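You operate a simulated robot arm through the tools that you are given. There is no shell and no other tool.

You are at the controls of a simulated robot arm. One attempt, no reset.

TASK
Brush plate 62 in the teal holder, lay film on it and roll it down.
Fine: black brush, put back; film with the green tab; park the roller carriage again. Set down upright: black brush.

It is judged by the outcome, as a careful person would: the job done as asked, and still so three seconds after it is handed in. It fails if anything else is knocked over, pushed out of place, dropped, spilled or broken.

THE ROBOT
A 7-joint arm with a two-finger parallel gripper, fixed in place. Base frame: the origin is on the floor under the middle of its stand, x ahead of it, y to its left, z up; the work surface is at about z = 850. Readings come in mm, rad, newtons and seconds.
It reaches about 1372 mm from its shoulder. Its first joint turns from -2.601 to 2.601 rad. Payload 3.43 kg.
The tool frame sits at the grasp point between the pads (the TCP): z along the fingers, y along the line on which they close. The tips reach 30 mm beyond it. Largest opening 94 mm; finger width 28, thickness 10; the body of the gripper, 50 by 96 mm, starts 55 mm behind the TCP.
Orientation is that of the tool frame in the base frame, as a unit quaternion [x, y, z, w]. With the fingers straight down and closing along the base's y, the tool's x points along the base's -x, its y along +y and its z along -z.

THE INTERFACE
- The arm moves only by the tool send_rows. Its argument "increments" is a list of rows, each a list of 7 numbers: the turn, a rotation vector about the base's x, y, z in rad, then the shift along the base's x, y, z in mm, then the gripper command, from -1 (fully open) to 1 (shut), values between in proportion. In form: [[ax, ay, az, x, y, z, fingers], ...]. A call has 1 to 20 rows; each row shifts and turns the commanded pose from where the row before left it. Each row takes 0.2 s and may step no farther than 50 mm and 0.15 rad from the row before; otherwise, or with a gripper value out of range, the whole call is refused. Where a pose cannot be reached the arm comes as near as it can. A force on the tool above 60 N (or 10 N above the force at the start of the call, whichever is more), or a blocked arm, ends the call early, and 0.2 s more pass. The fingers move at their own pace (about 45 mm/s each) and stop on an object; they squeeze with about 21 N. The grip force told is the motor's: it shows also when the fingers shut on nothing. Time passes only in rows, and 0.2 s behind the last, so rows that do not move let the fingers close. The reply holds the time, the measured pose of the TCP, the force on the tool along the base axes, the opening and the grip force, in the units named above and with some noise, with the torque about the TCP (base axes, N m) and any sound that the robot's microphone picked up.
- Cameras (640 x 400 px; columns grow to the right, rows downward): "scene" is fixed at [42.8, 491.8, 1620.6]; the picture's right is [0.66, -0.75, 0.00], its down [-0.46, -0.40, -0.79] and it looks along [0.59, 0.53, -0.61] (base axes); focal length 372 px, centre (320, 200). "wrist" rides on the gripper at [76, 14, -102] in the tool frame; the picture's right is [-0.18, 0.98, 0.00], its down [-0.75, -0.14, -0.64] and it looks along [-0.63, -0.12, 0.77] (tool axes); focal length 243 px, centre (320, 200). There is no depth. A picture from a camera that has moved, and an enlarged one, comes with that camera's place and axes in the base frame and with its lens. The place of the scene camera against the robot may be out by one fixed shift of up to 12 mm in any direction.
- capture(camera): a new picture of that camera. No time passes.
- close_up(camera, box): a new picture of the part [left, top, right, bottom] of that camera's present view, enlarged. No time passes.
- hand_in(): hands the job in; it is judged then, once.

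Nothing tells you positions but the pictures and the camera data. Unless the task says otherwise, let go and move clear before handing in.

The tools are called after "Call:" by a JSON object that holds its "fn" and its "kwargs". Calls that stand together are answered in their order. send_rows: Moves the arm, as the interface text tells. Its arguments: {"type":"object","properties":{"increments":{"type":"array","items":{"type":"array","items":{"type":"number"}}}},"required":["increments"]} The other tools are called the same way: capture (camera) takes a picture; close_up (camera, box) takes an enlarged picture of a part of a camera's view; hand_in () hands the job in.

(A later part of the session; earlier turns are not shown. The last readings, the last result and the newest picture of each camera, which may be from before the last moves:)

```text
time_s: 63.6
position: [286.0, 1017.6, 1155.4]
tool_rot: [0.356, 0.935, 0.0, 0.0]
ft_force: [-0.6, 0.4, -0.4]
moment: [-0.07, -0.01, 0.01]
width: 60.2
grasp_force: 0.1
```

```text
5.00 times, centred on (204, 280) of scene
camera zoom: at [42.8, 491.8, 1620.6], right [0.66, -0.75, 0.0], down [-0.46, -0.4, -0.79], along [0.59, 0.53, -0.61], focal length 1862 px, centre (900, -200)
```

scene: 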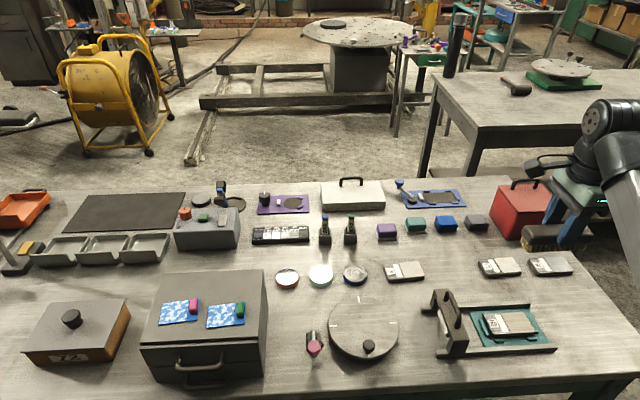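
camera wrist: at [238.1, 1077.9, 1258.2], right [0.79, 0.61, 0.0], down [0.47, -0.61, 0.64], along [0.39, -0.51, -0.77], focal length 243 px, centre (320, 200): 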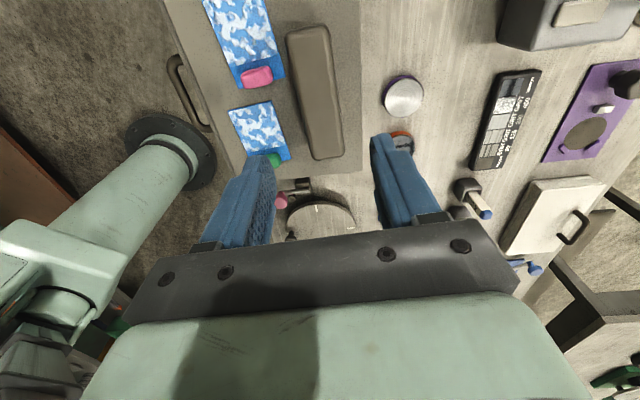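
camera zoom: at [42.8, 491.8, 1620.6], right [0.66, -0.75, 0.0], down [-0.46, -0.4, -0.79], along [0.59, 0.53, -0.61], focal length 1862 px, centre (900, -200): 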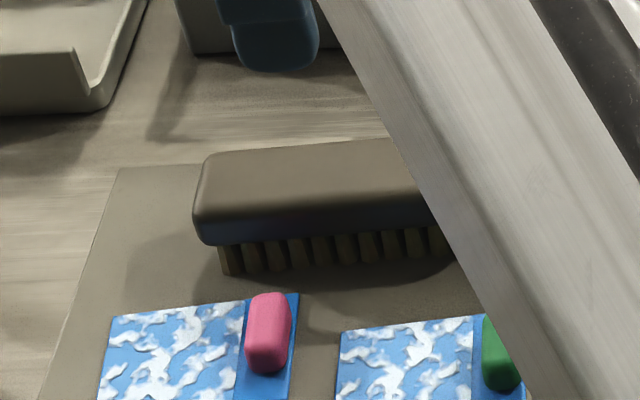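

The brush stands upright back in its place. Next I'll move over the green tab of the film, at about (283, 918), and look closely.

Call:
{"fn": "send_rows", "kwargs": {"increments": [[0, 0, 0.01, -1, -33, -10, -0.28], [0, 0, 0.01, -1, -33, -20, -0.28], [0, 0, 0, -1, -33, -30, -0.28], [0, 0, 0, 0, 0, 0, -0.28]]}}

Call:
{"fn": "capture", "kwargs": {"camera": "wrist"}}

Call:
{"fn": "close_up", "kwargs": {"camera": "wrist", "box": [220, 20, 380, 120]}}

Call:
{"fn": "close_up", "kwargs": {"camera": "wrist", "box": [240, 80, 400, 180]}}

```text
time_s: 64.6
position: [283.8, 916.8, 1094.6]
tool_rot: [0.346, 0.938, 0.0, 0.0]
ft_force: [0.5, 0.2, 0.2]
moment: [-0.03, 0.01, -0.02]
width: 60.2
grasp_force: 0.1
```

```text
taken
camera wrist: at [233.3, 977.7, 1197.3], right [0.78, 0.63, 0.0], down [0.48, -0.6, 0.64], along [0.4, -0.5, -0.77], focal length 243 px, centre (320, 200)
```

wrist: 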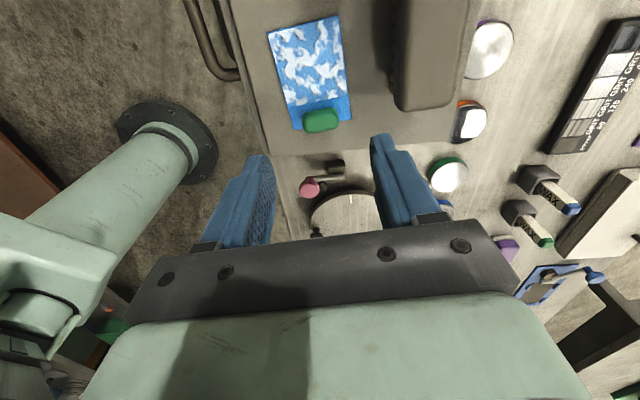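

```text
4.00 times, centred on (300, 70) of wrist
camera zoom: at [233.3, 977.7, 1197.3], right [0.78, 0.63, 0.0], down [0.48, -0.6, 0.64], along [0.4, -0.5, -0.77], focal length 970 px, centre (400, 720)
```

zoom: 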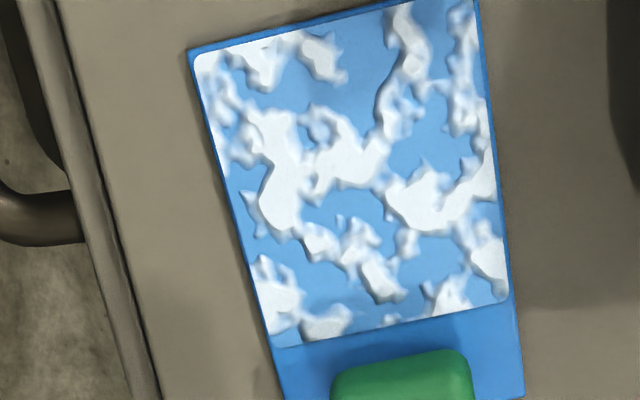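

```text
4.00 times, centred on (320, 130) of wrist
camera zoom: at [233.3, 977.7, 1197.3], right [0.78, 0.63, 0.0], down [0.48, -0.6, 0.64], along [0.4, -0.5, -0.77], focal length 970 px, centre (320, 480)
```

zoom: 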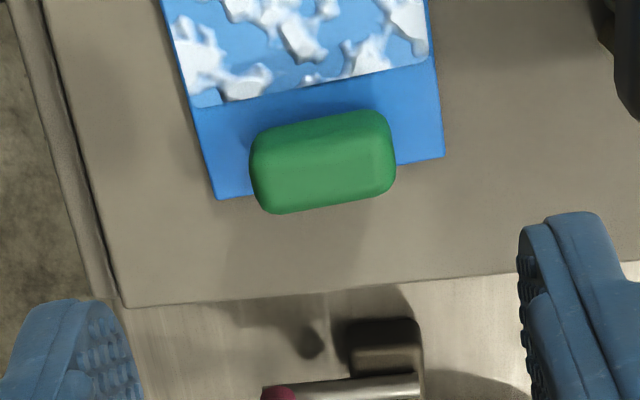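

The green tab (about 32 × 15 × 12 mm) is at about (284, 915), film yaw about -40°. I'll align, narrow to 50 mm, and lower in stages.

Call:
{"fn": "send_rows", "kwargs": {"increments": [[0, 0, 0.008, 1.8, -1.5, -20, -0.06], [0, 0, 0, 0, 0, -20, -0.06], [0, 0, 0, 0, 0, -14, -0.06], [0, 0, 0, 0, 0, 0, -0.06]]}}

Call:
{"fn": "capture", "kwargs": {"camera": "wrist"}}

Call:
{"fn": "close_up", "kwargs": {"camera": "wrist", "box": [240, 80, 400, 180]}}

Call:
{"fn": "close_up", "kwargs": {"camera": "scene", "box": [180, 270, 308, 350]}}

```text
time_s: 65.6
position: [283.6, 915.1, 1039.4]
tool_rot: [0.343, 0.939, 0.0, 0.0]
ft_force: [0.9, -1.1, 0.4]
moment: [-0.01, 0.01, 0.03]
width: 49.8
grasp_force: 0.1
```

```text
taken
camera wrist: at [233.9, 976.3, 1143.7], right [0.77, 0.63, 0.0], down [0.49, -0.59, 0.64], along [0.41, -0.5, -0.77], focal length 243 px, centre (320, 200)
```

wrist: 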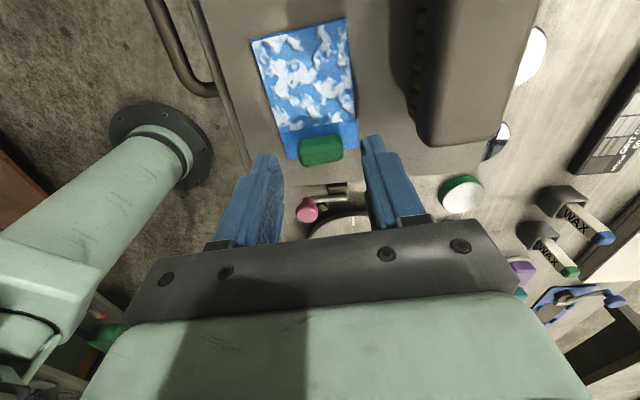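

```text
4.00 times, centred on (320, 130) of wrist
camera zoom: at [233.9, 976.3, 1143.7], right [0.77, 0.63, 0.0], down [0.49, -0.59, 0.64], along [0.41, -0.5, -0.77], focal length 970 px, centre (320, 480)
```

zoom: 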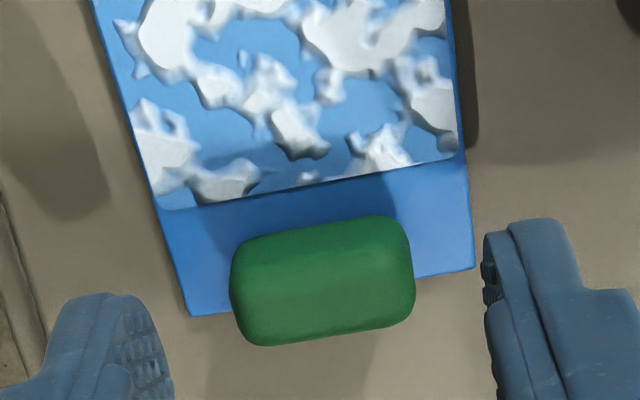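

```text
5.00 times, centred on (244, 310) of scene
camera zoom: at [42.8, 491.8, 1620.6], right [0.66, -0.75, 0.0], down [-0.46, -0.4, -0.79], along [0.59, 0.53, -0.61], focal length 1862 px, centre (700, -350)
```

zoom: 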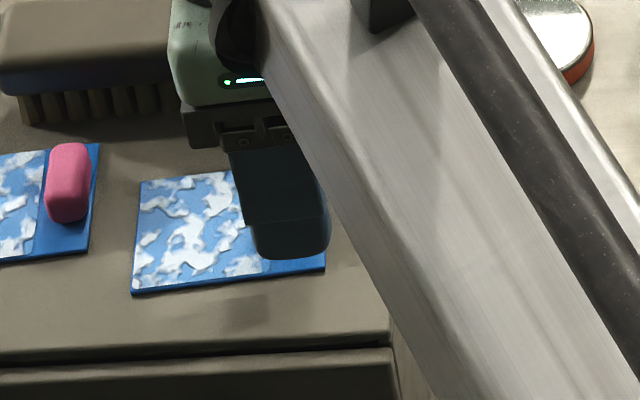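

Call:
{"fn": "send_rows", "kwargs": {"increments": [[0, 0, 0, 1.5, -1.3, -8, -0.06], [0, 0, 0, 0, 0, -6, -0.06], [0, 0, 0, 0, 0, -5, -0.06], [0, 0, 0, 0, 0, 0, -0.06]]}}

Call:
{"fn": "close_up", "kwargs": {"camera": "wrist", "box": [240, 100, 400, 200]}}

Call:
{"fn": "close_up", "kwargs": {"camera": "scene", "box": [190, 285, 286, 345]}}

```text
time_s: 66.6
position: [284.3, 914.8, 1021.4]
tool_rot: [0.343, 0.939, 0.0, 0.0]
ft_force: [-0.8, -0.2, 1.0]
moment: [0.01, 0.01, -0.01]
width: 49.8
grasp_force: 0.0
```

```text
4.00 times, centred on (320, 150) of wrist
camera zoom: at [235.9, 974.8, 1124.6], right [0.77, 0.63, 0.0], down [0.49, -0.59, 0.64], along [0.41, -0.5, -0.77], focal length 970 px, centre (320, 400)
```

zoom: 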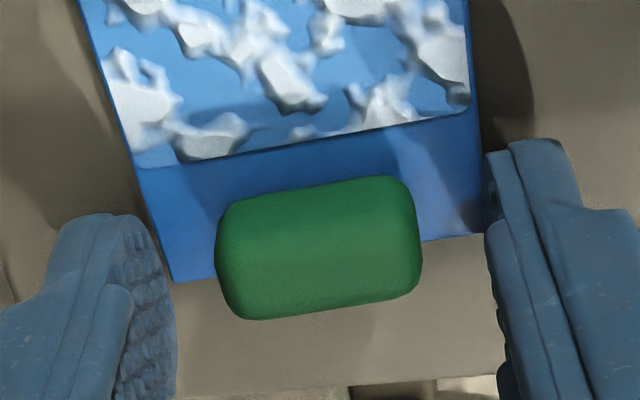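

```text
6.67 times, centred on (238, 315) of scene
camera zoom: at [42.8, 491.8, 1620.6], right [0.66, -0.75, 0.0], down [-0.46, -0.4, -0.79], along [0.59, 0.53, -0.61], focal length 2483 px, centre (867, -567)
```

zoom: 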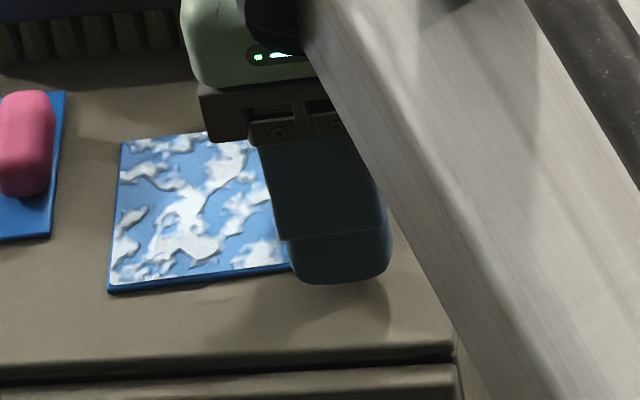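

Call:
{"fn": "send_rows", "kwargs": {"increments": [[0, 0, 0, 0, 0, -2, -0.06], [0, 0, 0, 0, 0, 0, -0.06]]}}

Call:
{"fn": "close_up", "kwargs": {"camera": "wrist", "box": [240, 100, 400, 200]}}

```text
time_s: 67.2
position: [285.0, 913.3, 1020.7]
tool_rot: [0.343, 0.939, 0.0, 0.0]
ft_force: [-0.9, 0.8, 9.2]
moment: [0.07, 0.09, 0.02]
width: 49.7
grasp_force: 0.0
```

```text
4.00 times, centred on (320, 150) of wrist
camera zoom: at [236.0, 974.6, 1123.4], right [0.77, 0.63, 0.0], down [0.49, -0.59, 0.64], along [0.41, -0.5, -0.77], focal length 970 px, centre (320, 400)
```

zoom: 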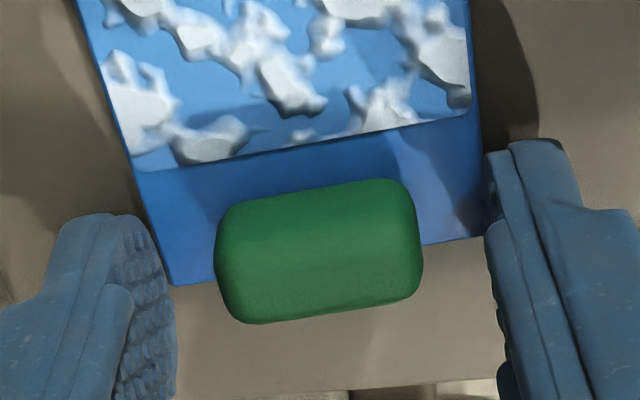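

The tips touched the cabinet top, so it is at about z ≈ 990. I'll rise about 2.5 mm so the fingers clear the film and then close on the tab.

Call:
{"fn": "send_rows", "kwargs": {"increments": [[0, 0, 0, 0, 0, 3, -0.06], [0, 0, 0, 0, 0, 0, -0.06]]}}

Call:
{"fn": "send_rows", "kwargs": {"increments": [[0, 0, 0, 0, 0, 0, 0.3], [0, 0, 0, 0, 0, 0, 1], [0, 0, 0, 0, 0, 0, 1], [0, 0, 0, 0, 0, 0, 1]]}}

Call:
{"fn": "close_up", "kwargs": {"camera": "wrist", "box": [240, 80, 400, 180]}}

Call:
{"fn": "close_up", "kwargs": {"camera": "scene", "box": [190, 285, 286, 345]}}

```text
time_s: 67.8
position: [285.3, 914.2, 1022.2]
tool_rot: [0.343, 0.939, 0.0, 0.0]
ft_force: [-1.2, -0.1, -0.6]
moment: [0.02, 0.03, 0.02]
width: 49.8
grasp_force: 0.0
```

```text
time_s: 68.8
position: [285.1, 915.2, 1022.2]
tool_rot: [0.343, 0.939, 0.0, 0.0]
ft_force: [-0.5, 0.4, -0.1]
moment: [0.02, -0.03, 0.02]
width: 28.6
grasp_force: 20.8
```

```text
4.00 times, centred on (320, 130) of wrist
camera zoom: at [235.9, 974.8, 1125.2], right [0.77, 0.63, 0.0], down [0.49, -0.59, 0.64], along [0.41, -0.5, -0.77], focal length 970 px, centre (320, 480)
```

zoom: 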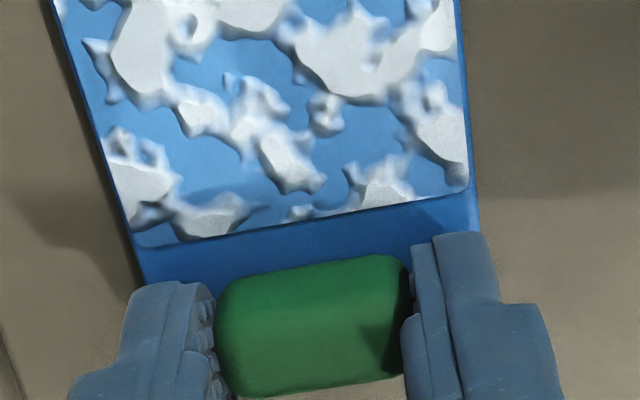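

```text
6.67 times, centred on (238, 315) of scene
camera zoom: at [42.8, 491.8, 1620.6], right [0.66, -0.75, 0.0], down [-0.46, -0.4, -0.79], along [0.59, 0.53, -0.61], focal length 2483 px, centre (867, -567)
```

zoom: 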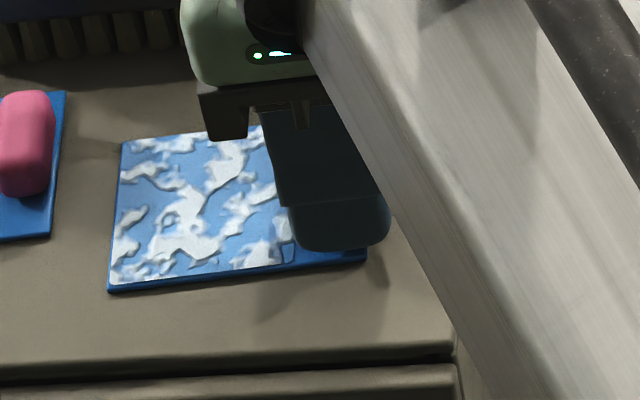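

The green tab is gripped (28.6 mm). I'll lift slightly and confirm the film comes with it and nothing else moves.

Call:
{"fn": "send_rows", "kwargs": {"increments": [[0, 0, 0, 0, 0, 8, 1], [0, 0, 0, 0, 0, 20, 1], [0, 0, 0, 0, 0, 40, 1], [0, 0, 0, 0, 0, 40, 1], [0, 0, 0, 0, 0, 40, 1], [0, 0, 0, 0, 0, 0, 1]]}}

Call:
{"fn": "capture", "kwargs": {"camera": "wrist"}}

Call:
{"fn": "close_up", "kwargs": {"camera": "scene", "box": [120, 200, 300, 340]}}

```text
time_s: 70.2
position: [284.9, 913.6, 1171.3]
tool_rot: [0.343, 0.939, 0.0, 0.0]
ft_force: [-0.3, -0.3, -0.7]
moment: [-0.03, 0.03, 0.03]
width: 28.6
grasp_force: 21.3
```

```text
taken
camera wrist: at [235.4, 974.4, 1273.6], right [0.77, 0.63, 0.0], down [0.49, -0.59, 0.64], along [0.41, -0.5, -0.77], focal length 243 px, centre (320, 200)
```

wrist: 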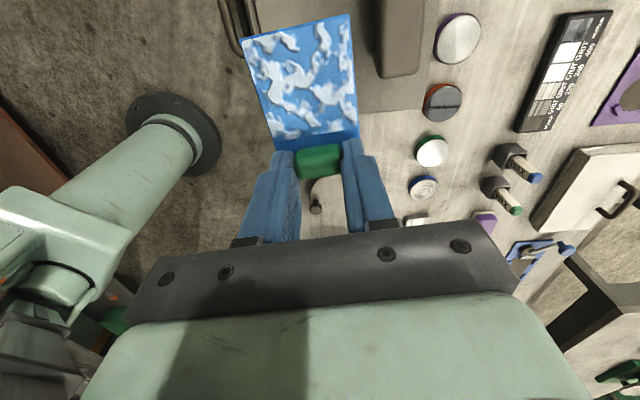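

```text
2.86 times, centred on (210, 270) of scene
camera zoom: at [42.8, 491.8, 1620.6], right [0.66, -0.75, 0.0], down [-0.46, -0.4, -0.79], along [0.59, 0.53, -0.61], focal length 1064 px, centre (634, 0)
```

zoom: 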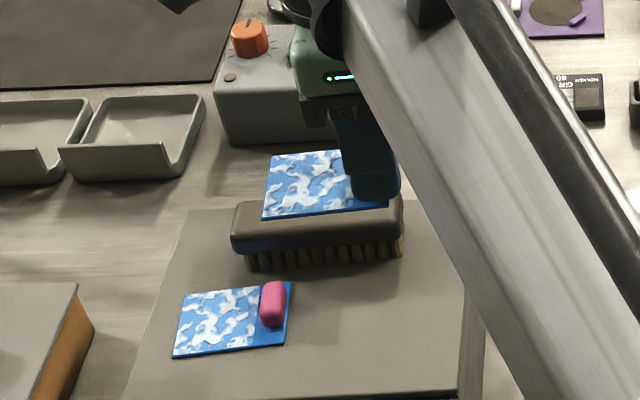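

The film hangs level in the grip and the brush and pink film are undisturbed. I'll zoom on the held film for its geometry, then travel to the holder area.

Call:
{"fn": "close_up", "kwargs": {"camera": "wrist", "box": [230, 0, 390, 100]}}

Call:
{"fn": "close_up", "kwargs": {"camera": "wrist", "box": [230, 100, 390, 200]}}

Call:
{"fn": "send_rows", "kwargs": {"increments": [[0, 0, -0.0142, 39.3, -25.4, 0, 1], [0, 0, -0.0142, 39.3, -25.4, 0, 1], [0, 0, -0.0142, 39.3, -25.4, 0, 1], [0, 0, -0.0142, 39.3, -25.4, 0, 1], [0, 0, -0.0142, 39.3, -25.4, 0, 1], [0, 0, -0.0142, 39.3, -25.4, 0, 1], [0, 0, 0, 39.3, -25.4, 0, 1], [0, 0, 0, 39.3, -25.4, 0, 1], [0, 0, 0, 39.3, -25.4, 0, 1], [0, 0, 0, 39.3, -25.4, 0, 1], [0, 0, 0, 39.3, -25.4, 0, 1], [0, 0, 0, 39.3, -25.4, 0, 1], [0, 0, 0, 39.3, -25.4, 0, 1], [0, 0, 0, 39.3, -25.4, 0, 1], [0, 0, 0, 0, 0, -45, 1], [0, 0, 0, 0, 0, -45, 1], [0, 0, 0, 0, 0, -45, 1], [0, 0, 0, 0, 0, 0, 1]]}}

Call:
{"fn": "capture", "kwargs": {"camera": "wrist"}}

Call:
{"fn": "capture", "kwargs": {"camera": "scene"}}

```text
4.00 times, centred on (310, 50) of wrist
camera zoom: at [235.4, 974.4, 1273.6], right [0.77, 0.63, 0.0], down [0.49, -0.59, 0.64], along [0.41, -0.5, -0.77], focal length 970 px, centre (360, 800)
```

zoom: 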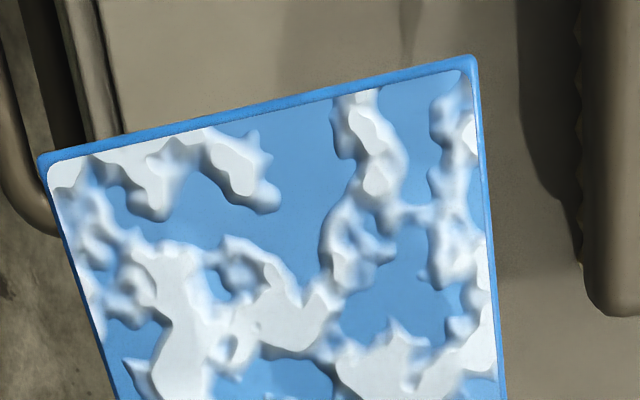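

```text
4.00 times, centred on (310, 150) of wrist
camera zoom: at [235.4, 974.4, 1273.6], right [0.77, 0.63, 0.0], down [0.49, -0.59, 0.64], along [0.41, -0.5, -0.77], focal length 970 px, centre (360, 400)
```

zoom: 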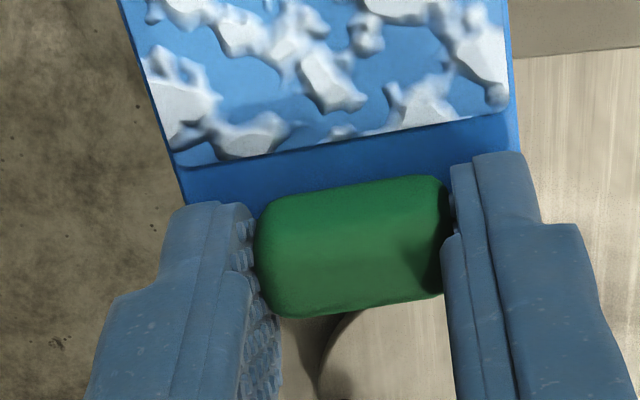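

```text
time_s: 74.0
position: [834.6, 556.9, 1036.5]
tool_rot: [0.382, 0.924, 0.0, 0.0]
ft_force: [-0.3, -0.2, 0.3]
moment: [-0.06, 0.0, 0.0]
width: 29.0
grasp_force: 21.2
```

```text
taken
camera wrist: at [791.3, 620.8, 1138.7], right [0.82, 0.57, 0.0], down [0.43, -0.63, 0.64], along [0.36, -0.53, -0.77], focal length 243 px, centre (320, 200)
```

wrist: 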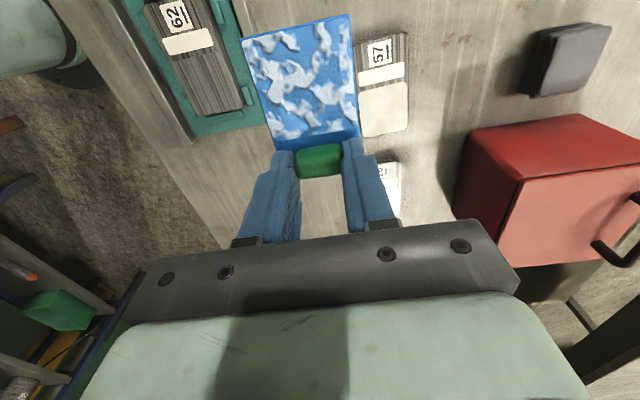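

```text
taken
```

scene: 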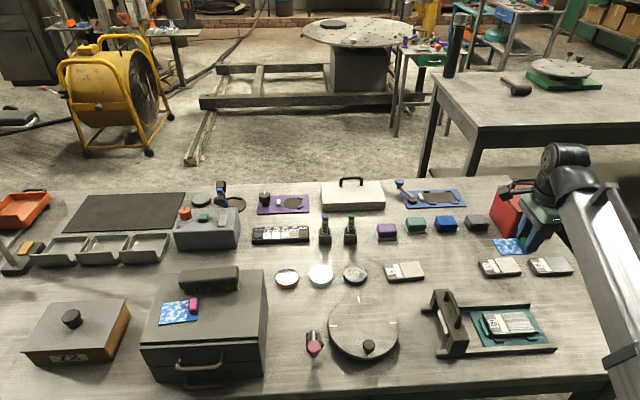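

Call:
{"fn": "close_up", "kwargs": {"camera": "wrist", "box": [120, 0, 280, 100]}}

Call:
{"fn": "close_up", "kwargs": {"camera": "wrist", "box": [120, 50, 280, 150]}}

```text
4.00 times, centred on (200, 50) of wrist
camera zoom: at [791.3, 620.8, 1138.7], right [0.82, 0.57, 0.0], down [0.43, -0.63, 0.64], along [0.36, -0.53, -0.77], focal length 970 px, centre (800, 800)
```

zoom: 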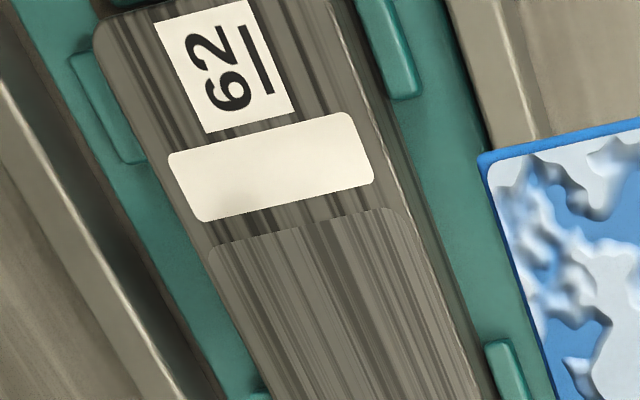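

```text
4.00 times, centred on (200, 100) of wrist
camera zoom: at [791.3, 620.8, 1138.7], right [0.82, 0.57, 0.0], down [0.43, -0.63, 0.64], along [0.36, -0.53, -0.77], focal length 970 px, centre (800, 600)
```

zoom: 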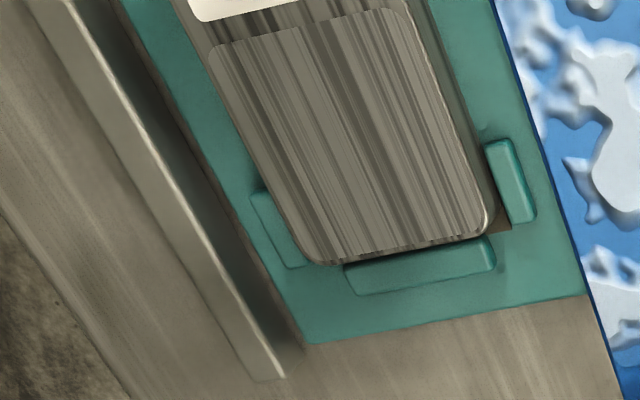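

Patch centre is at about (736, 497) and the film's camo area (52 × 51 mm) sits 42 mm behind the TCP. I'll move so the film lies over the brushed face with the tab past the plate's far end, and hover.

Call:
{"fn": "send_rows", "kwargs": {"increments": [[0, 0, 0, -23, -29.9, 0, 1], [0, 0, 0, -23, -29.9, 0, 1], [0, 0, 0, -23, -30, 0, 1], [0, 0, 0, 0, 0, -40, 1], [0, 0, 0, 0, 0, -40, 1], [0, 0, 0, 0, 0, -30, 1], [0, 0, 0, 0, 0, 0, 1]]}}

Call:
{"fn": "capture", "kwargs": {"camera": "wrist"}}

Call:
{"fn": "close_up", "kwargs": {"camera": "scene", "box": [460, 290, 572, 360]}}

```text
time_s: 75.6
position: [766.5, 469.5, 927.0]
tool_rot: [0.381, 0.925, 0.0, 0.0]
ft_force: [0.2, -0.8, 0.0]
moment: [0.0, -0.02, -0.02]
width: 28.5
grasp_force: 20.8
```

```text
taken
camera wrist: at [723.0, 534.0, 1029.7], right [0.82, 0.57, 0.0], down [0.43, -0.63, 0.64], along [0.36, -0.53, -0.77], focal length 243 px, centre (320, 200)
```

wrist: 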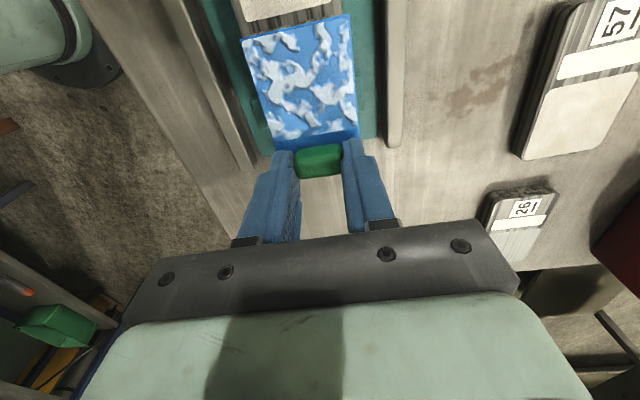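

```text
5.71 times, centred on (516, 325) of scene
camera zoom: at [42.8, 491.8, 1620.6], right [0.66, -0.75, 0.0], down [-0.46, -0.4, -0.79], along [0.59, 0.53, -0.61], focal length 2128 px, centre (-800, -514)
```

zoom: 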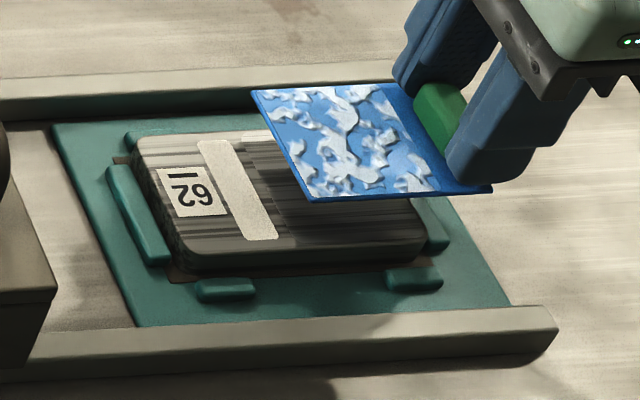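

Call:
{"fn": "close_up", "kwargs": {"camera": "wrist", "box": [210, 0, 402, 120]}}

```text
3.33 times, centred on (306, 60) of wrist
camera zoom: at [723.0, 534.0, 1029.7], right [0.82, 0.57, 0.0], down [0.43, -0.63, 0.64], along [0.36, -0.53, -0.77], focal length 809 px, centre (367, 667)
```

zoom: 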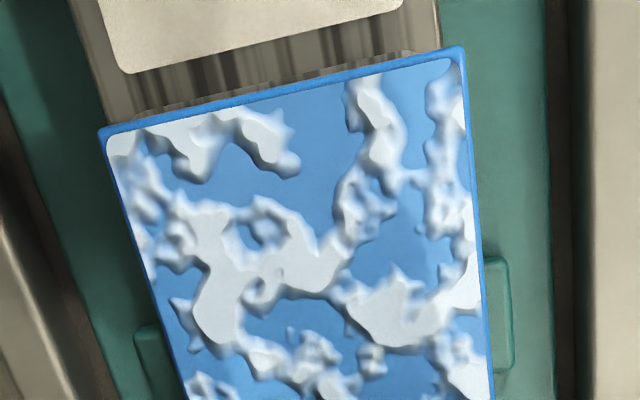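

Call:
{"fn": "send_rows", "kwargs": {"increments": [[0, 0, 0, -2.3, -2.3, -7, 1], [0, 0, 0, 0, 0, -7, 1], [0, 0, 0, 0, 0, 0, 1]]}}

Call:
{"fn": "close_up", "kwargs": {"camera": "wrist", "box": [210, 0, 402, 120]}}

Call:
{"fn": "close_up", "kwargs": {"camera": "scene", "box": [460, 290, 572, 360]}}

```text
time_s: 76.4
position: [764.8, 467.7, 911.8]
tool_rot: [0.382, 0.924, 0.0, 0.0]
ft_force: [0.3, 0.2, -0.3]
moment: [0.0, 0.0, 0.01]
width: 28.6
grasp_force: 21.1
```

```text
3.33 times, centred on (306, 60) of wrist
camera zoom: at [719.8, 532.3, 1015.1], right [0.82, 0.57, 0.0], down [0.43, -0.63, 0.64], along [0.36, -0.53, -0.77], focal length 809 px, centre (367, 667)
```

zoom: 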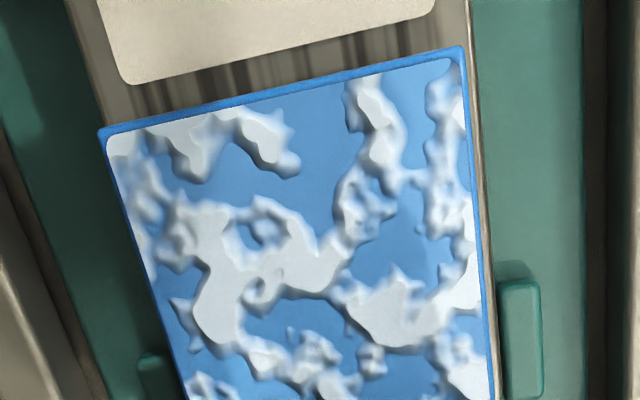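

```text
5.71 times, centred on (516, 325) of scene
camera zoom: at [42.8, 491.8, 1620.6], right [0.66, -0.75, 0.0], down [-0.46, -0.4, -0.79], along [0.59, 0.53, -0.61], focal length 2128 px, centre (-800, -514)
```

zoom: 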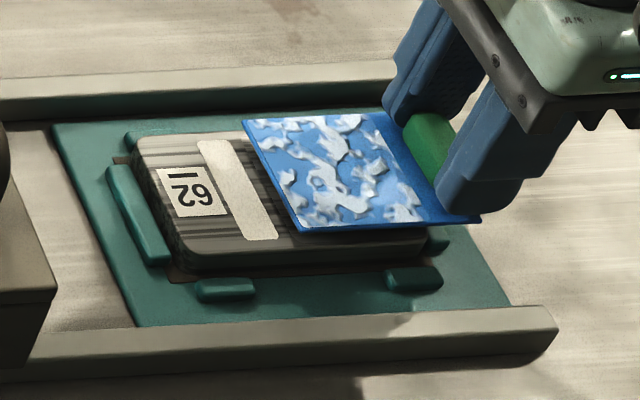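

Call:
{"fn": "send_rows", "kwargs": {"increments": [[0, 0, 0, 0.9, -0.9, -3, 1], [0, 0, 0, 0, 0, -2, 1], [0, 0, 0, 0, 0, 0, 1]]}}

Call:
{"fn": "close_up", "kwargs": {"camera": "wrist", "box": [210, 0, 402, 120]}}

Call:
{"fn": "close_up", "kwargs": {"camera": "scene", "box": [460, 290, 572, 360]}}

```text
time_s: 77.2
position: [764.8, 466.6, 908.5]
tool_rot: [0.382, 0.924, 0.001, 0.0]
ft_force: [0.8, -0.1, 0.7]
moment: [-0.01, -0.01, -0.03]
width: 29.3
grasp_force: 20.7
```

```text
3.33 times, centred on (306, 60) of wrist
camera zoom: at [720.2, 530.6, 1010.0], right [0.82, 0.57, 0.0], down [0.43, -0.63, 0.64], along [0.36, -0.53, -0.77], focal length 809 px, centre (367, 667)
```

zoom: 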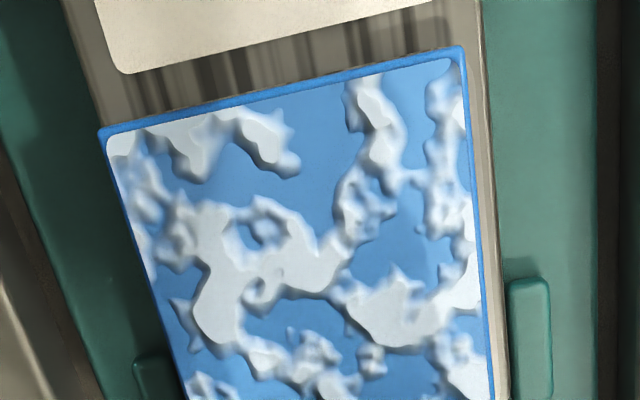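

```text
5.71 times, centred on (516, 325) of scene
camera zoom: at [42.8, 491.8, 1620.6], right [0.66, -0.75, 0.0], down [-0.46, -0.4, -0.79], along [0.59, 0.53, -0.61], focal length 2128 px, centre (-800, -514)
```

zoom: 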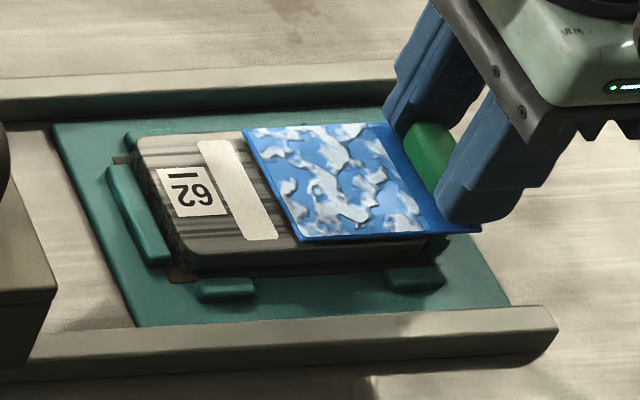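

Call:
{"fn": "send_rows", "kwargs": {"increments": [[0, 0, 0, 0.5, 0.5, -1.5, 1], [0, 0, 0, 0, 0, 0, 1]]}}

Call:
{"fn": "send_rows", "kwargs": {"increments": [[0, 0, 0, 0, 0, -1, 1], [0, 0, 0, 0, 0, 0, 1]]}}

Call:
{"fn": "close_up", "kwargs": {"camera": "scene", "box": [484, 300, 564, 350]}}

```text
time_s: 77.8
position: [764.5, 466.1, 905.8]
tool_rot: [0.381, 0.924, 0.0, 0.0]
ft_force: [0.4, -0.1, -0.8]
moment: [-0.04, -0.01, 0.01]
width: 28.9
grasp_force: 21.6
```

```text
time_s: 78.4
position: [765.1, 465.8, 904.2]
tool_rot: [0.382, 0.924, 0.0, 0.0]
ft_force: [-0.4, 0.1, 0.0]
moment: [-0.02, 0.01, -0.03]
width: 28.9
grasp_force: 21.1
```

```text
8.00 times, centred on (524, 325) of scene
camera zoom: at [42.8, 491.8, 1620.6], right [0.66, -0.75, 0.0], down [-0.46, -0.4, -0.79], along [0.59, 0.53, -0.61], focal length 2979 px, centre (-1312, -800)
```

zoom: 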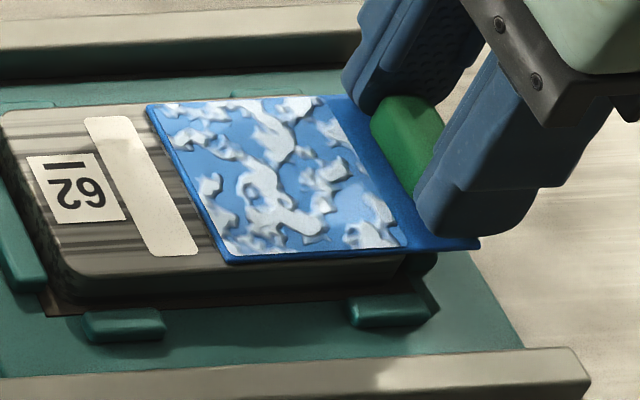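

Call:
{"fn": "send_rows", "kwargs": {"increments": [[0, 0, 0, 0, 0, -0.8, 1], [0, 0, 0, 0, 0, 0, 1]]}}

Call:
{"fn": "send_rows", "kwargs": {"increments": [[0, 0, 0, 0, 0, -0.8, 1], [0, 0, 0, 0, 0, 0, 1]]}}

Call:
{"fn": "close_up", "kwargs": {"camera": "scene", "box": [484, 300, 564, 350]}}

Call:
{"fn": "close_up", "kwargs": {"camera": "wrist", "box": [210, 0, 402, 120]}}

```text
time_s: 79.0
position: [764.4, 466.2, 903.7]
tool_rot: [0.383, 0.924, 0.001, 0.0]
ft_force: [2.9, -1.2, 8.5]
moment: [0.2, 0.16, -0.05]
width: 28.8
grasp_force: 20.8
```

```text
time_s: 79.6
position: [764.8, 467.0, 903.1]
tool_rot: [0.382, 0.924, 0.001, 0.0]
ft_force: [2.2, 0.3, 19.4]
moment: [0.2, 0.08, -0.04]
width: 28.7
grasp_force: 21.5
```

```text
8.00 times, centred on (524, 325) of scene
camera zoom: at [42.8, 491.8, 1620.6], right [0.66, -0.75, 0.0], down [-0.46, -0.4, -0.79], along [0.59, 0.53, -0.61], focal length 2979 px, centre (-1312, -800)
```

zoom: 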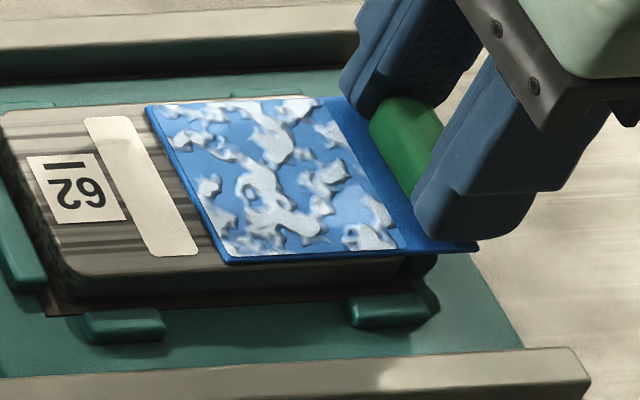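

```text
3.33 times, centred on (306, 60) of wrist
camera zoom: at [720.3, 530.4, 1006.1], right [0.82, 0.57, 0.0], down [0.43, -0.63, 0.64], along [0.36, -0.53, -0.77], focal length 809 px, centre (367, 667)
```

zoom: 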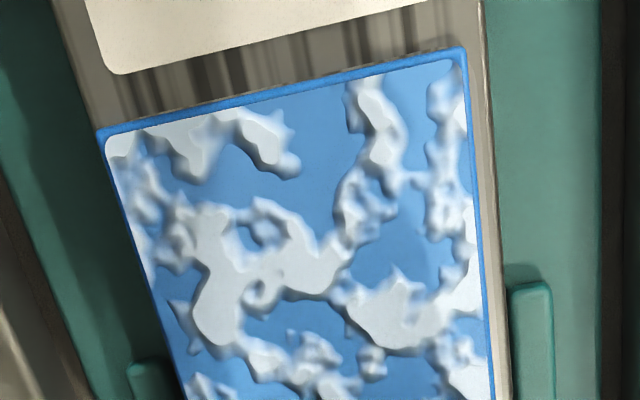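

The film is on the plate. I'll ease the pressure, then release the tab gently.

Call:
{"fn": "send_rows", "kwargs": {"increments": [[0, 0, 0, 0, 0, 1, 1], [0, 0, 0, 0, 0, 0, 1]]}}

Call:
{"fn": "send_rows", "kwargs": {"increments": [[0, 0, 0, 0, 0, 0, 0.3], [0, 0, 0, 0, 0, 0, 0.2], [0, 0, 0, 0, 0, 0, 0.05], [0, 0, 0, 0, 0, 0, 0.05]]}}

Call:
{"fn": "close_up", "kwargs": {"camera": "scene", "box": [484, 300, 564, 350]}}

Call:
{"fn": "close_up", "kwargs": {"camera": "wrist", "box": [210, 0, 402, 120]}}

```text
time_s: 80.2
position: [764.3, 466.2, 903.7]
tool_rot: [0.382, 0.924, -0.001, 0.0]
ft_force: [-0.6, 0.0, 7.6]
moment: [0.05, 0.03, 0.01]
width: 29.0
grasp_force: 21.1
```

```text
time_s: 81.2
position: [764.7, 466.6, 903.2]
tool_rot: [0.381, 0.924, 0.0, 0.0]
ft_force: [-0.3, -1.3, -0.3]
moment: [0.04, 0.04, -0.01]
width: 44.7
grasp_force: 0.1
```

```text
8.00 times, centred on (524, 325) of scene
camera zoom: at [42.8, 491.8, 1620.6], right [0.66, -0.75, 0.0], down [-0.46, -0.4, -0.79], along [0.59, 0.53, -0.61], focal length 2979 px, centre (-1312, -800)
```

zoom: 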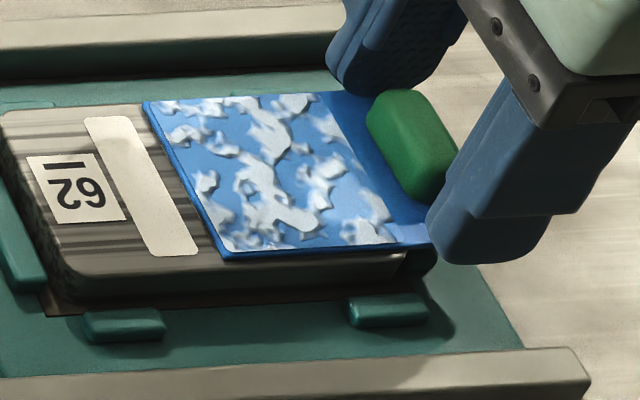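

```text
3.33 times, centred on (306, 60) of wrist
camera zoom: at [720.9, 530.8, 1006.3], right [0.82, 0.57, 0.0], down [0.43, -0.63, 0.64], along [0.36, -0.53, -0.77], focal length 809 px, centre (367, 667)
```

zoom: 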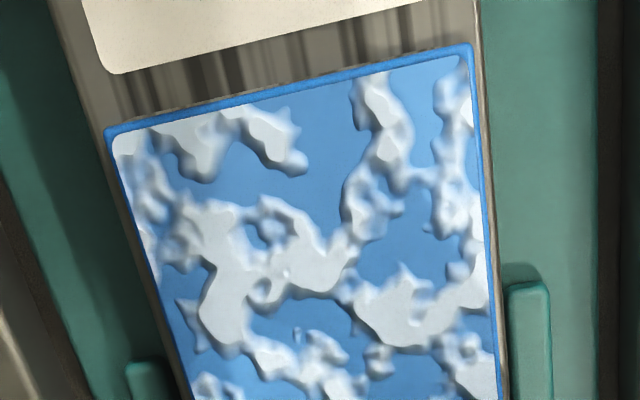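

Call:
{"fn": "send_rows", "kwargs": {"increments": [[0, 0, 0, 0, 0, 8, 0.05], [0, 0, 0, 0, 0, 15, 0.05], [0, 0, 0, 0, 0, 30, 0.05], [0, 0, 0, 0, 0, 40, -0.2], [0, 0, 0, 0, 0, 0, -0.2]]}}

Call:
{"fn": "close_up", "kwargs": {"camera": "scene", "box": [484, 300, 564, 350]}}

Call:
{"fn": "capture", "kwargs": {"camera": "wrist"}}

Call:
{"fn": "close_up", "kwargs": {"camera": "wrist", "box": [220, 20, 380, 120]}}

```text
time_s: 82.4
position: [764.2, 466.2, 996.9]
tool_rot: [0.382, 0.924, 0.0, 0.0]
ft_force: [0.4, 0.5, -0.5]
moment: [0.01, 0.02, 0.0]
width: 56.4
grasp_force: 0.1
```

```text
8.00 times, centred on (524, 325) of scene
camera zoom: at [42.8, 491.8, 1620.6], right [0.66, -0.75, 0.0], down [-0.46, -0.4, -0.79], along [0.59, 0.53, -0.61], focal length 2979 px, centre (-1312, -800)
```

zoom: 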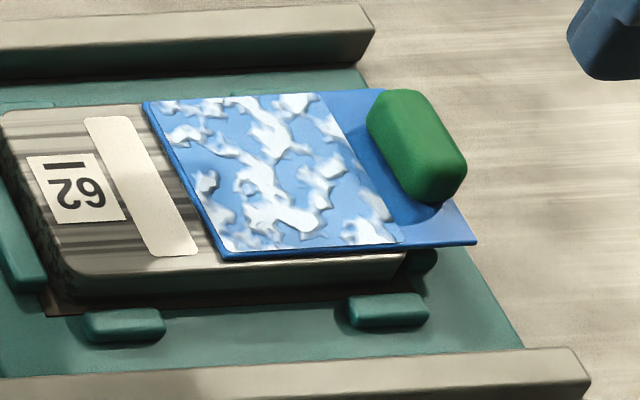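

```text
taken
camera wrist: at [720.4, 530.2, 1099.4], right [0.82, 0.57, 0.0], down [0.43, -0.63, 0.64], along [0.36, -0.53, -0.77], focal length 243 px, centre (320, 200)
```

wrist: 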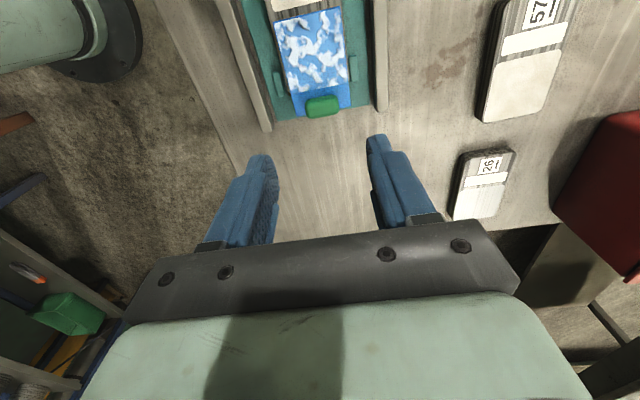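

```text
4.00 times, centred on (300, 70) of wrist
camera zoom: at [720.4, 530.2, 1099.4], right [0.82, 0.57, 0.0], down [0.43, -0.63, 0.64], along [0.36, -0.53, -0.77], focal length 970 px, centre (400, 720)
```

zoom: 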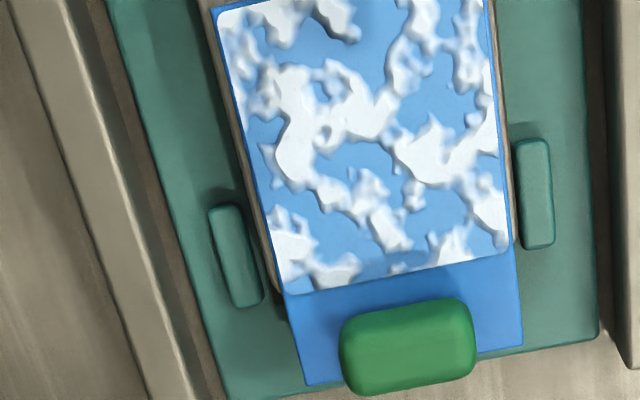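

The film lies flat over the brushed face with its tab past the plate's end. Next is the roller carriage: I'll rise, turn the gripper 90° so the fingers close along the rail direction, and look at the handle from above.

Call:
{"fn": "send_rows", "kwargs": {"increments": [[0, 0, 0, 0, 0, 40, -0.2], [0, 0, 0, 0, 0, 40, -0.2], [0, 0, 0.131, -29.4, 31.2, 0, -0.2], [0, 0, 0.131, -29.4, 31.2, 0, -0.2], [0, 0, 0.131, -29.4, 31.2, 0, -0.2], [0, 0, 0.131, -29.4, 31.2, 0, -0.2], [0, 0, 0.131, -29.4, 31.2, 0, -0.2], [0, 0, 0.131, 0, 0, 0, -0.2], [0, 0, 0.131, 0, 0, 0, -0.2], [0, 0, 0.131, 0, 0, 0, -0.2], [0, 0, 0.131, 0, 0, 0, -0.2], [0, 0, 0.131, 0, 0, 0, -0.2], [0, 0, 0.131, 0, 0, 0, -0.2], [0, 0, 0.131, 0, 0, 0, -0.2], [0, 0, 0, 0, 0, 0, -0.2]]}}

Call:
{"fn": "capture", "kwargs": {"camera": "wrist"}}

Call:
{"fn": "capture", "kwargs": {"camera": "scene"}}

```text
time_s: 85.6
position: [617.8, 622.8, 1077.4]
tool_rot: [-0.385, 0.923, 0.001, 0.0]
ft_force: [1.0, 0.0, 0.0]
moment: [-0.03, -0.03, -0.04]
width: 56.4
grasp_force: 0.1
```

```text
taken
camera wrist: at [553.5, 578.4, 1179.6], right [-0.57, 0.82, 0.0], down [0.63, 0.44, 0.64], along [0.53, 0.37, -0.77], focal length 243 px, centre (320, 200)
```

wrist: 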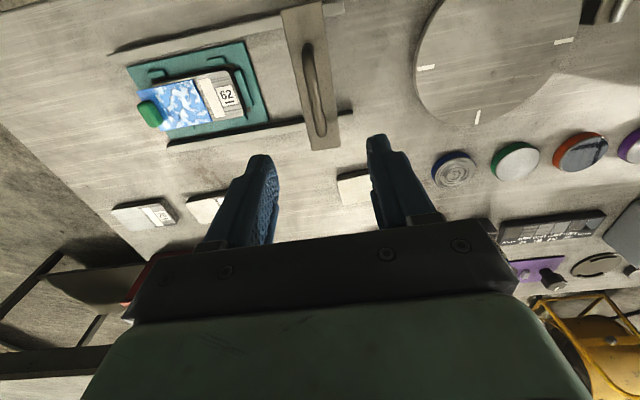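

```text
taken
```

scene: 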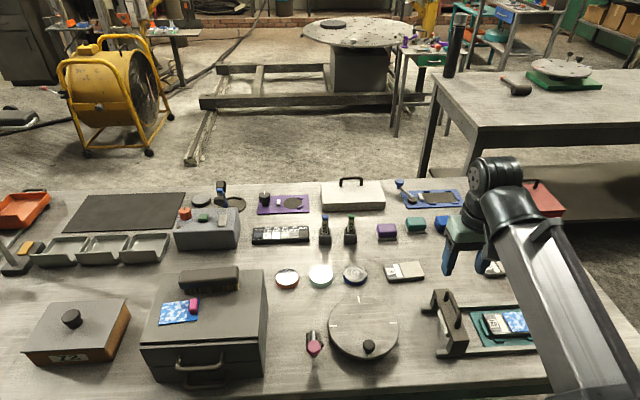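

Call:
{"fn": "close_up", "kwargs": {"camera": "wrist", "box": [230, 0, 390, 100]}}

Call:
{"fn": "close_up", "kwargs": {"camera": "wrist", "box": [230, 70, 390, 170]}}

Call:
{"fn": "close_up", "kwargs": {"camera": "wrist", "box": [120, 30, 280, 150]}}

Call:
{"fn": "close_up", "kwargs": {"camera": "scene", "box": [416, 280, 544, 360]}}

```text
4.00 times, centred on (310, 50) of wrist
camera zoom: at [553.5, 578.4, 1179.6], right [-0.57, 0.82, 0.0], down [0.63, 0.44, 0.64], along [0.53, 0.37, -0.77], focal length 970 px, centre (360, 800)
```

zoom: 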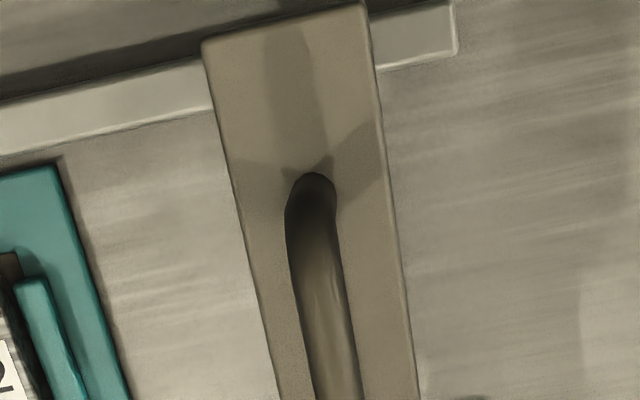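

```text
4.00 times, centred on (310, 120) of wrist
camera zoom: at [553.5, 578.4, 1179.6], right [-0.57, 0.82, 0.0], down [0.63, 0.44, 0.64], along [0.53, 0.37, -0.77], focal length 970 px, centre (360, 520)
```

zoom: 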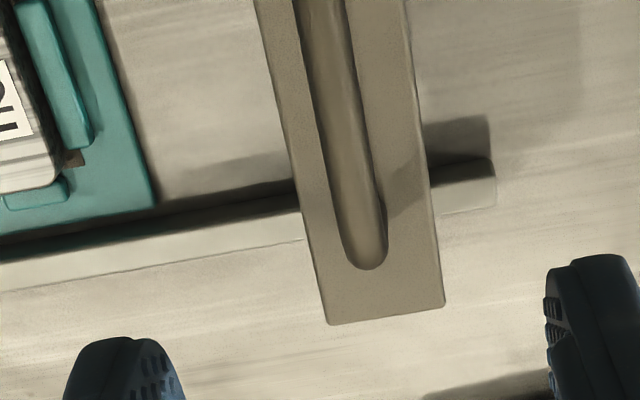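

```text
3.33 times, centred on (200, 90) of wrist
camera zoom: at [553.5, 578.4, 1179.6], right [-0.57, 0.82, 0.0], down [0.63, 0.44, 0.64], along [0.53, 0.37, -0.77], focal length 809 px, centre (720, 567)
```

zoom: 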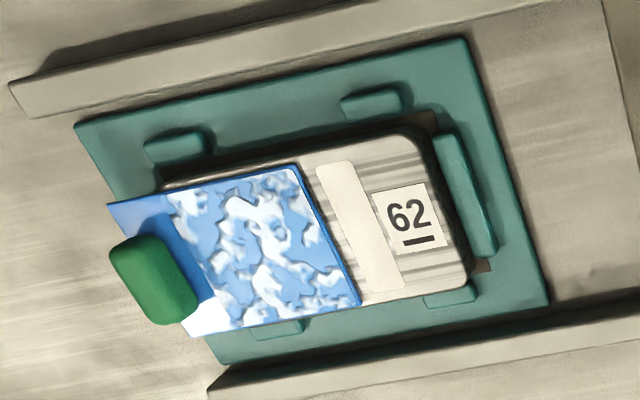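

```text
5.00 times, centred on (480, 320) of scene
camera zoom: at [42.8, 491.8, 1620.6], right [0.66, -0.75, 0.0], down [-0.46, -0.4, -0.79], along [0.59, 0.53, -0.61], focal length 1862 px, centre (-480, -400)
```

zoom: 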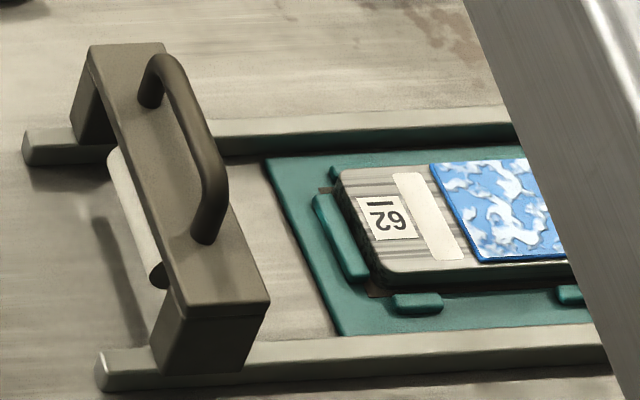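

The bar handle runs across the rails, about 12 mm thick, top near z ≈ 940, and the gripper is almost centred over it. I'll align and lower to just above the handle, then check.

Call:
{"fn": "send_rows", "kwargs": {"increments": [[0, 0, -0.007, -1.2, -5.9, -40, -0.2], [0, 0, 0, 0, 0, -40, -0.2], [0, 0, 0, 0, 0, -22, -0.2], [0, 0, 0, 0, 0, 0, -0.2]]}}

Call:
{"fn": "capture", "kwargs": {"camera": "wrist"}}

Call:
{"fn": "close_up", "kwargs": {"camera": "scene", "box": [400, 260, 528, 360]}}

```text
time_s: 86.6
position: [615.1, 616.0, 973.0]
tool_rot: [-0.381, 0.924, 0.0, 0.0]
ft_force: [-0.2, 0.2, 0.1]
moment: [0.0, 0.0, -0.01]
width: 56.4
grasp_force: 0.1
```

```text
taken
camera wrist: at [551.7, 572.5, 1076.2], right [-0.56, 0.83, 0.0], down [0.63, 0.43, 0.64], along [0.53, 0.36, -0.77], focal length 243 px, centre (320, 200)
```

wrist: 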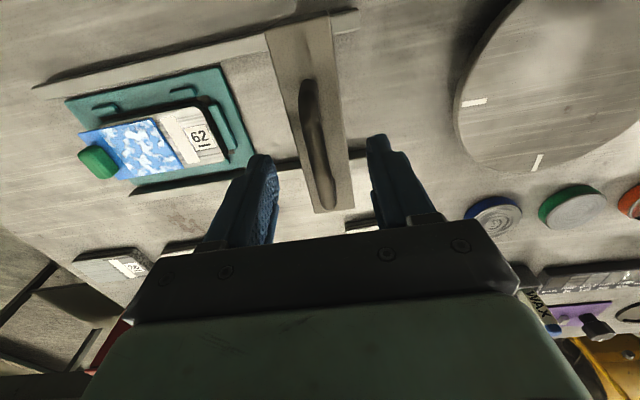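

```text
4.00 times, centred on (464, 310) of scene
camera zoom: at [42.8, 491.8, 1620.6], right [0.66, -0.75, 0.0], down [-0.46, -0.4, -0.79], along [0.59, 0.53, -0.61], focal length 1490 px, centre (-256, -240)
```

zoom: 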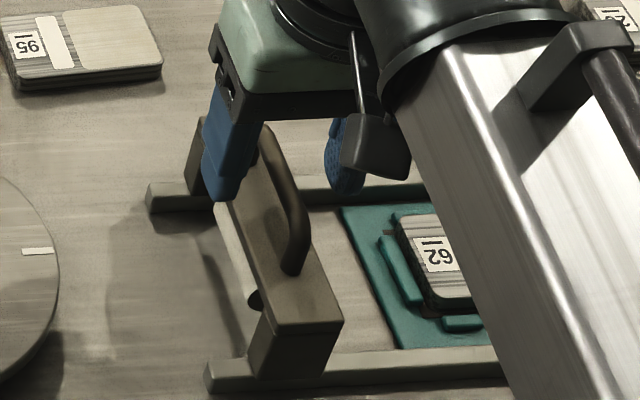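

Call:
{"fn": "close_up", "kwargs": {"camera": "wrist", "box": [240, 70, 400, 170]}}

Call:
{"fn": "close_up", "kwargs": {"camera": "wrist", "box": [240, 120, 400, 220]}}

```text
4.00 times, centred on (320, 120) of wrist
camera zoom: at [551.7, 572.5, 1076.2], right [-0.56, 0.83, 0.0], down [0.63, 0.43, 0.64], along [0.53, 0.36, -0.77], focal length 970 px, centre (320, 520)
```

zoom: 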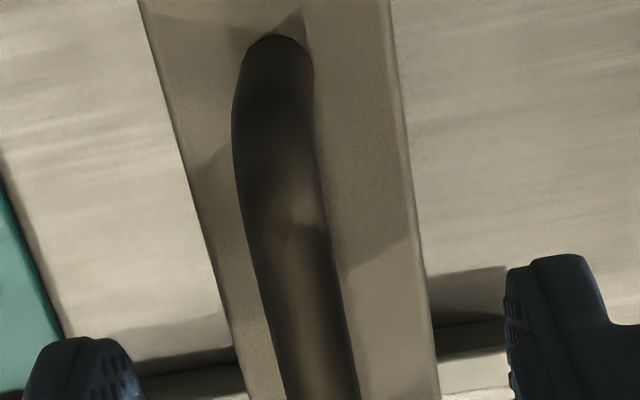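

```text
4.00 times, centred on (320, 170) of wrist
camera zoom: at [551.7, 572.5, 1076.2], right [-0.56, 0.83, 0.0], down [0.63, 0.43, 0.64], along [0.53, 0.36, -0.77], focal length 970 px, centre (320, 320)
```

zoom: 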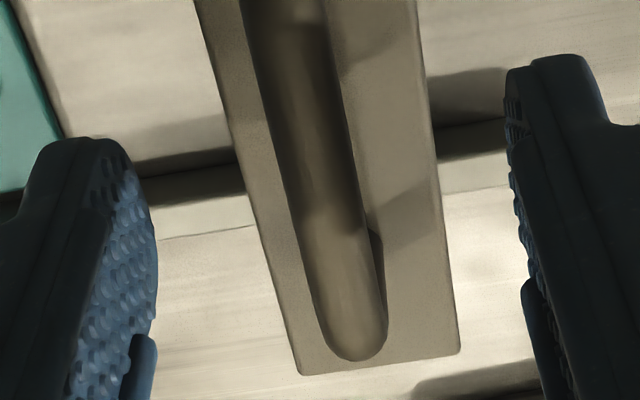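

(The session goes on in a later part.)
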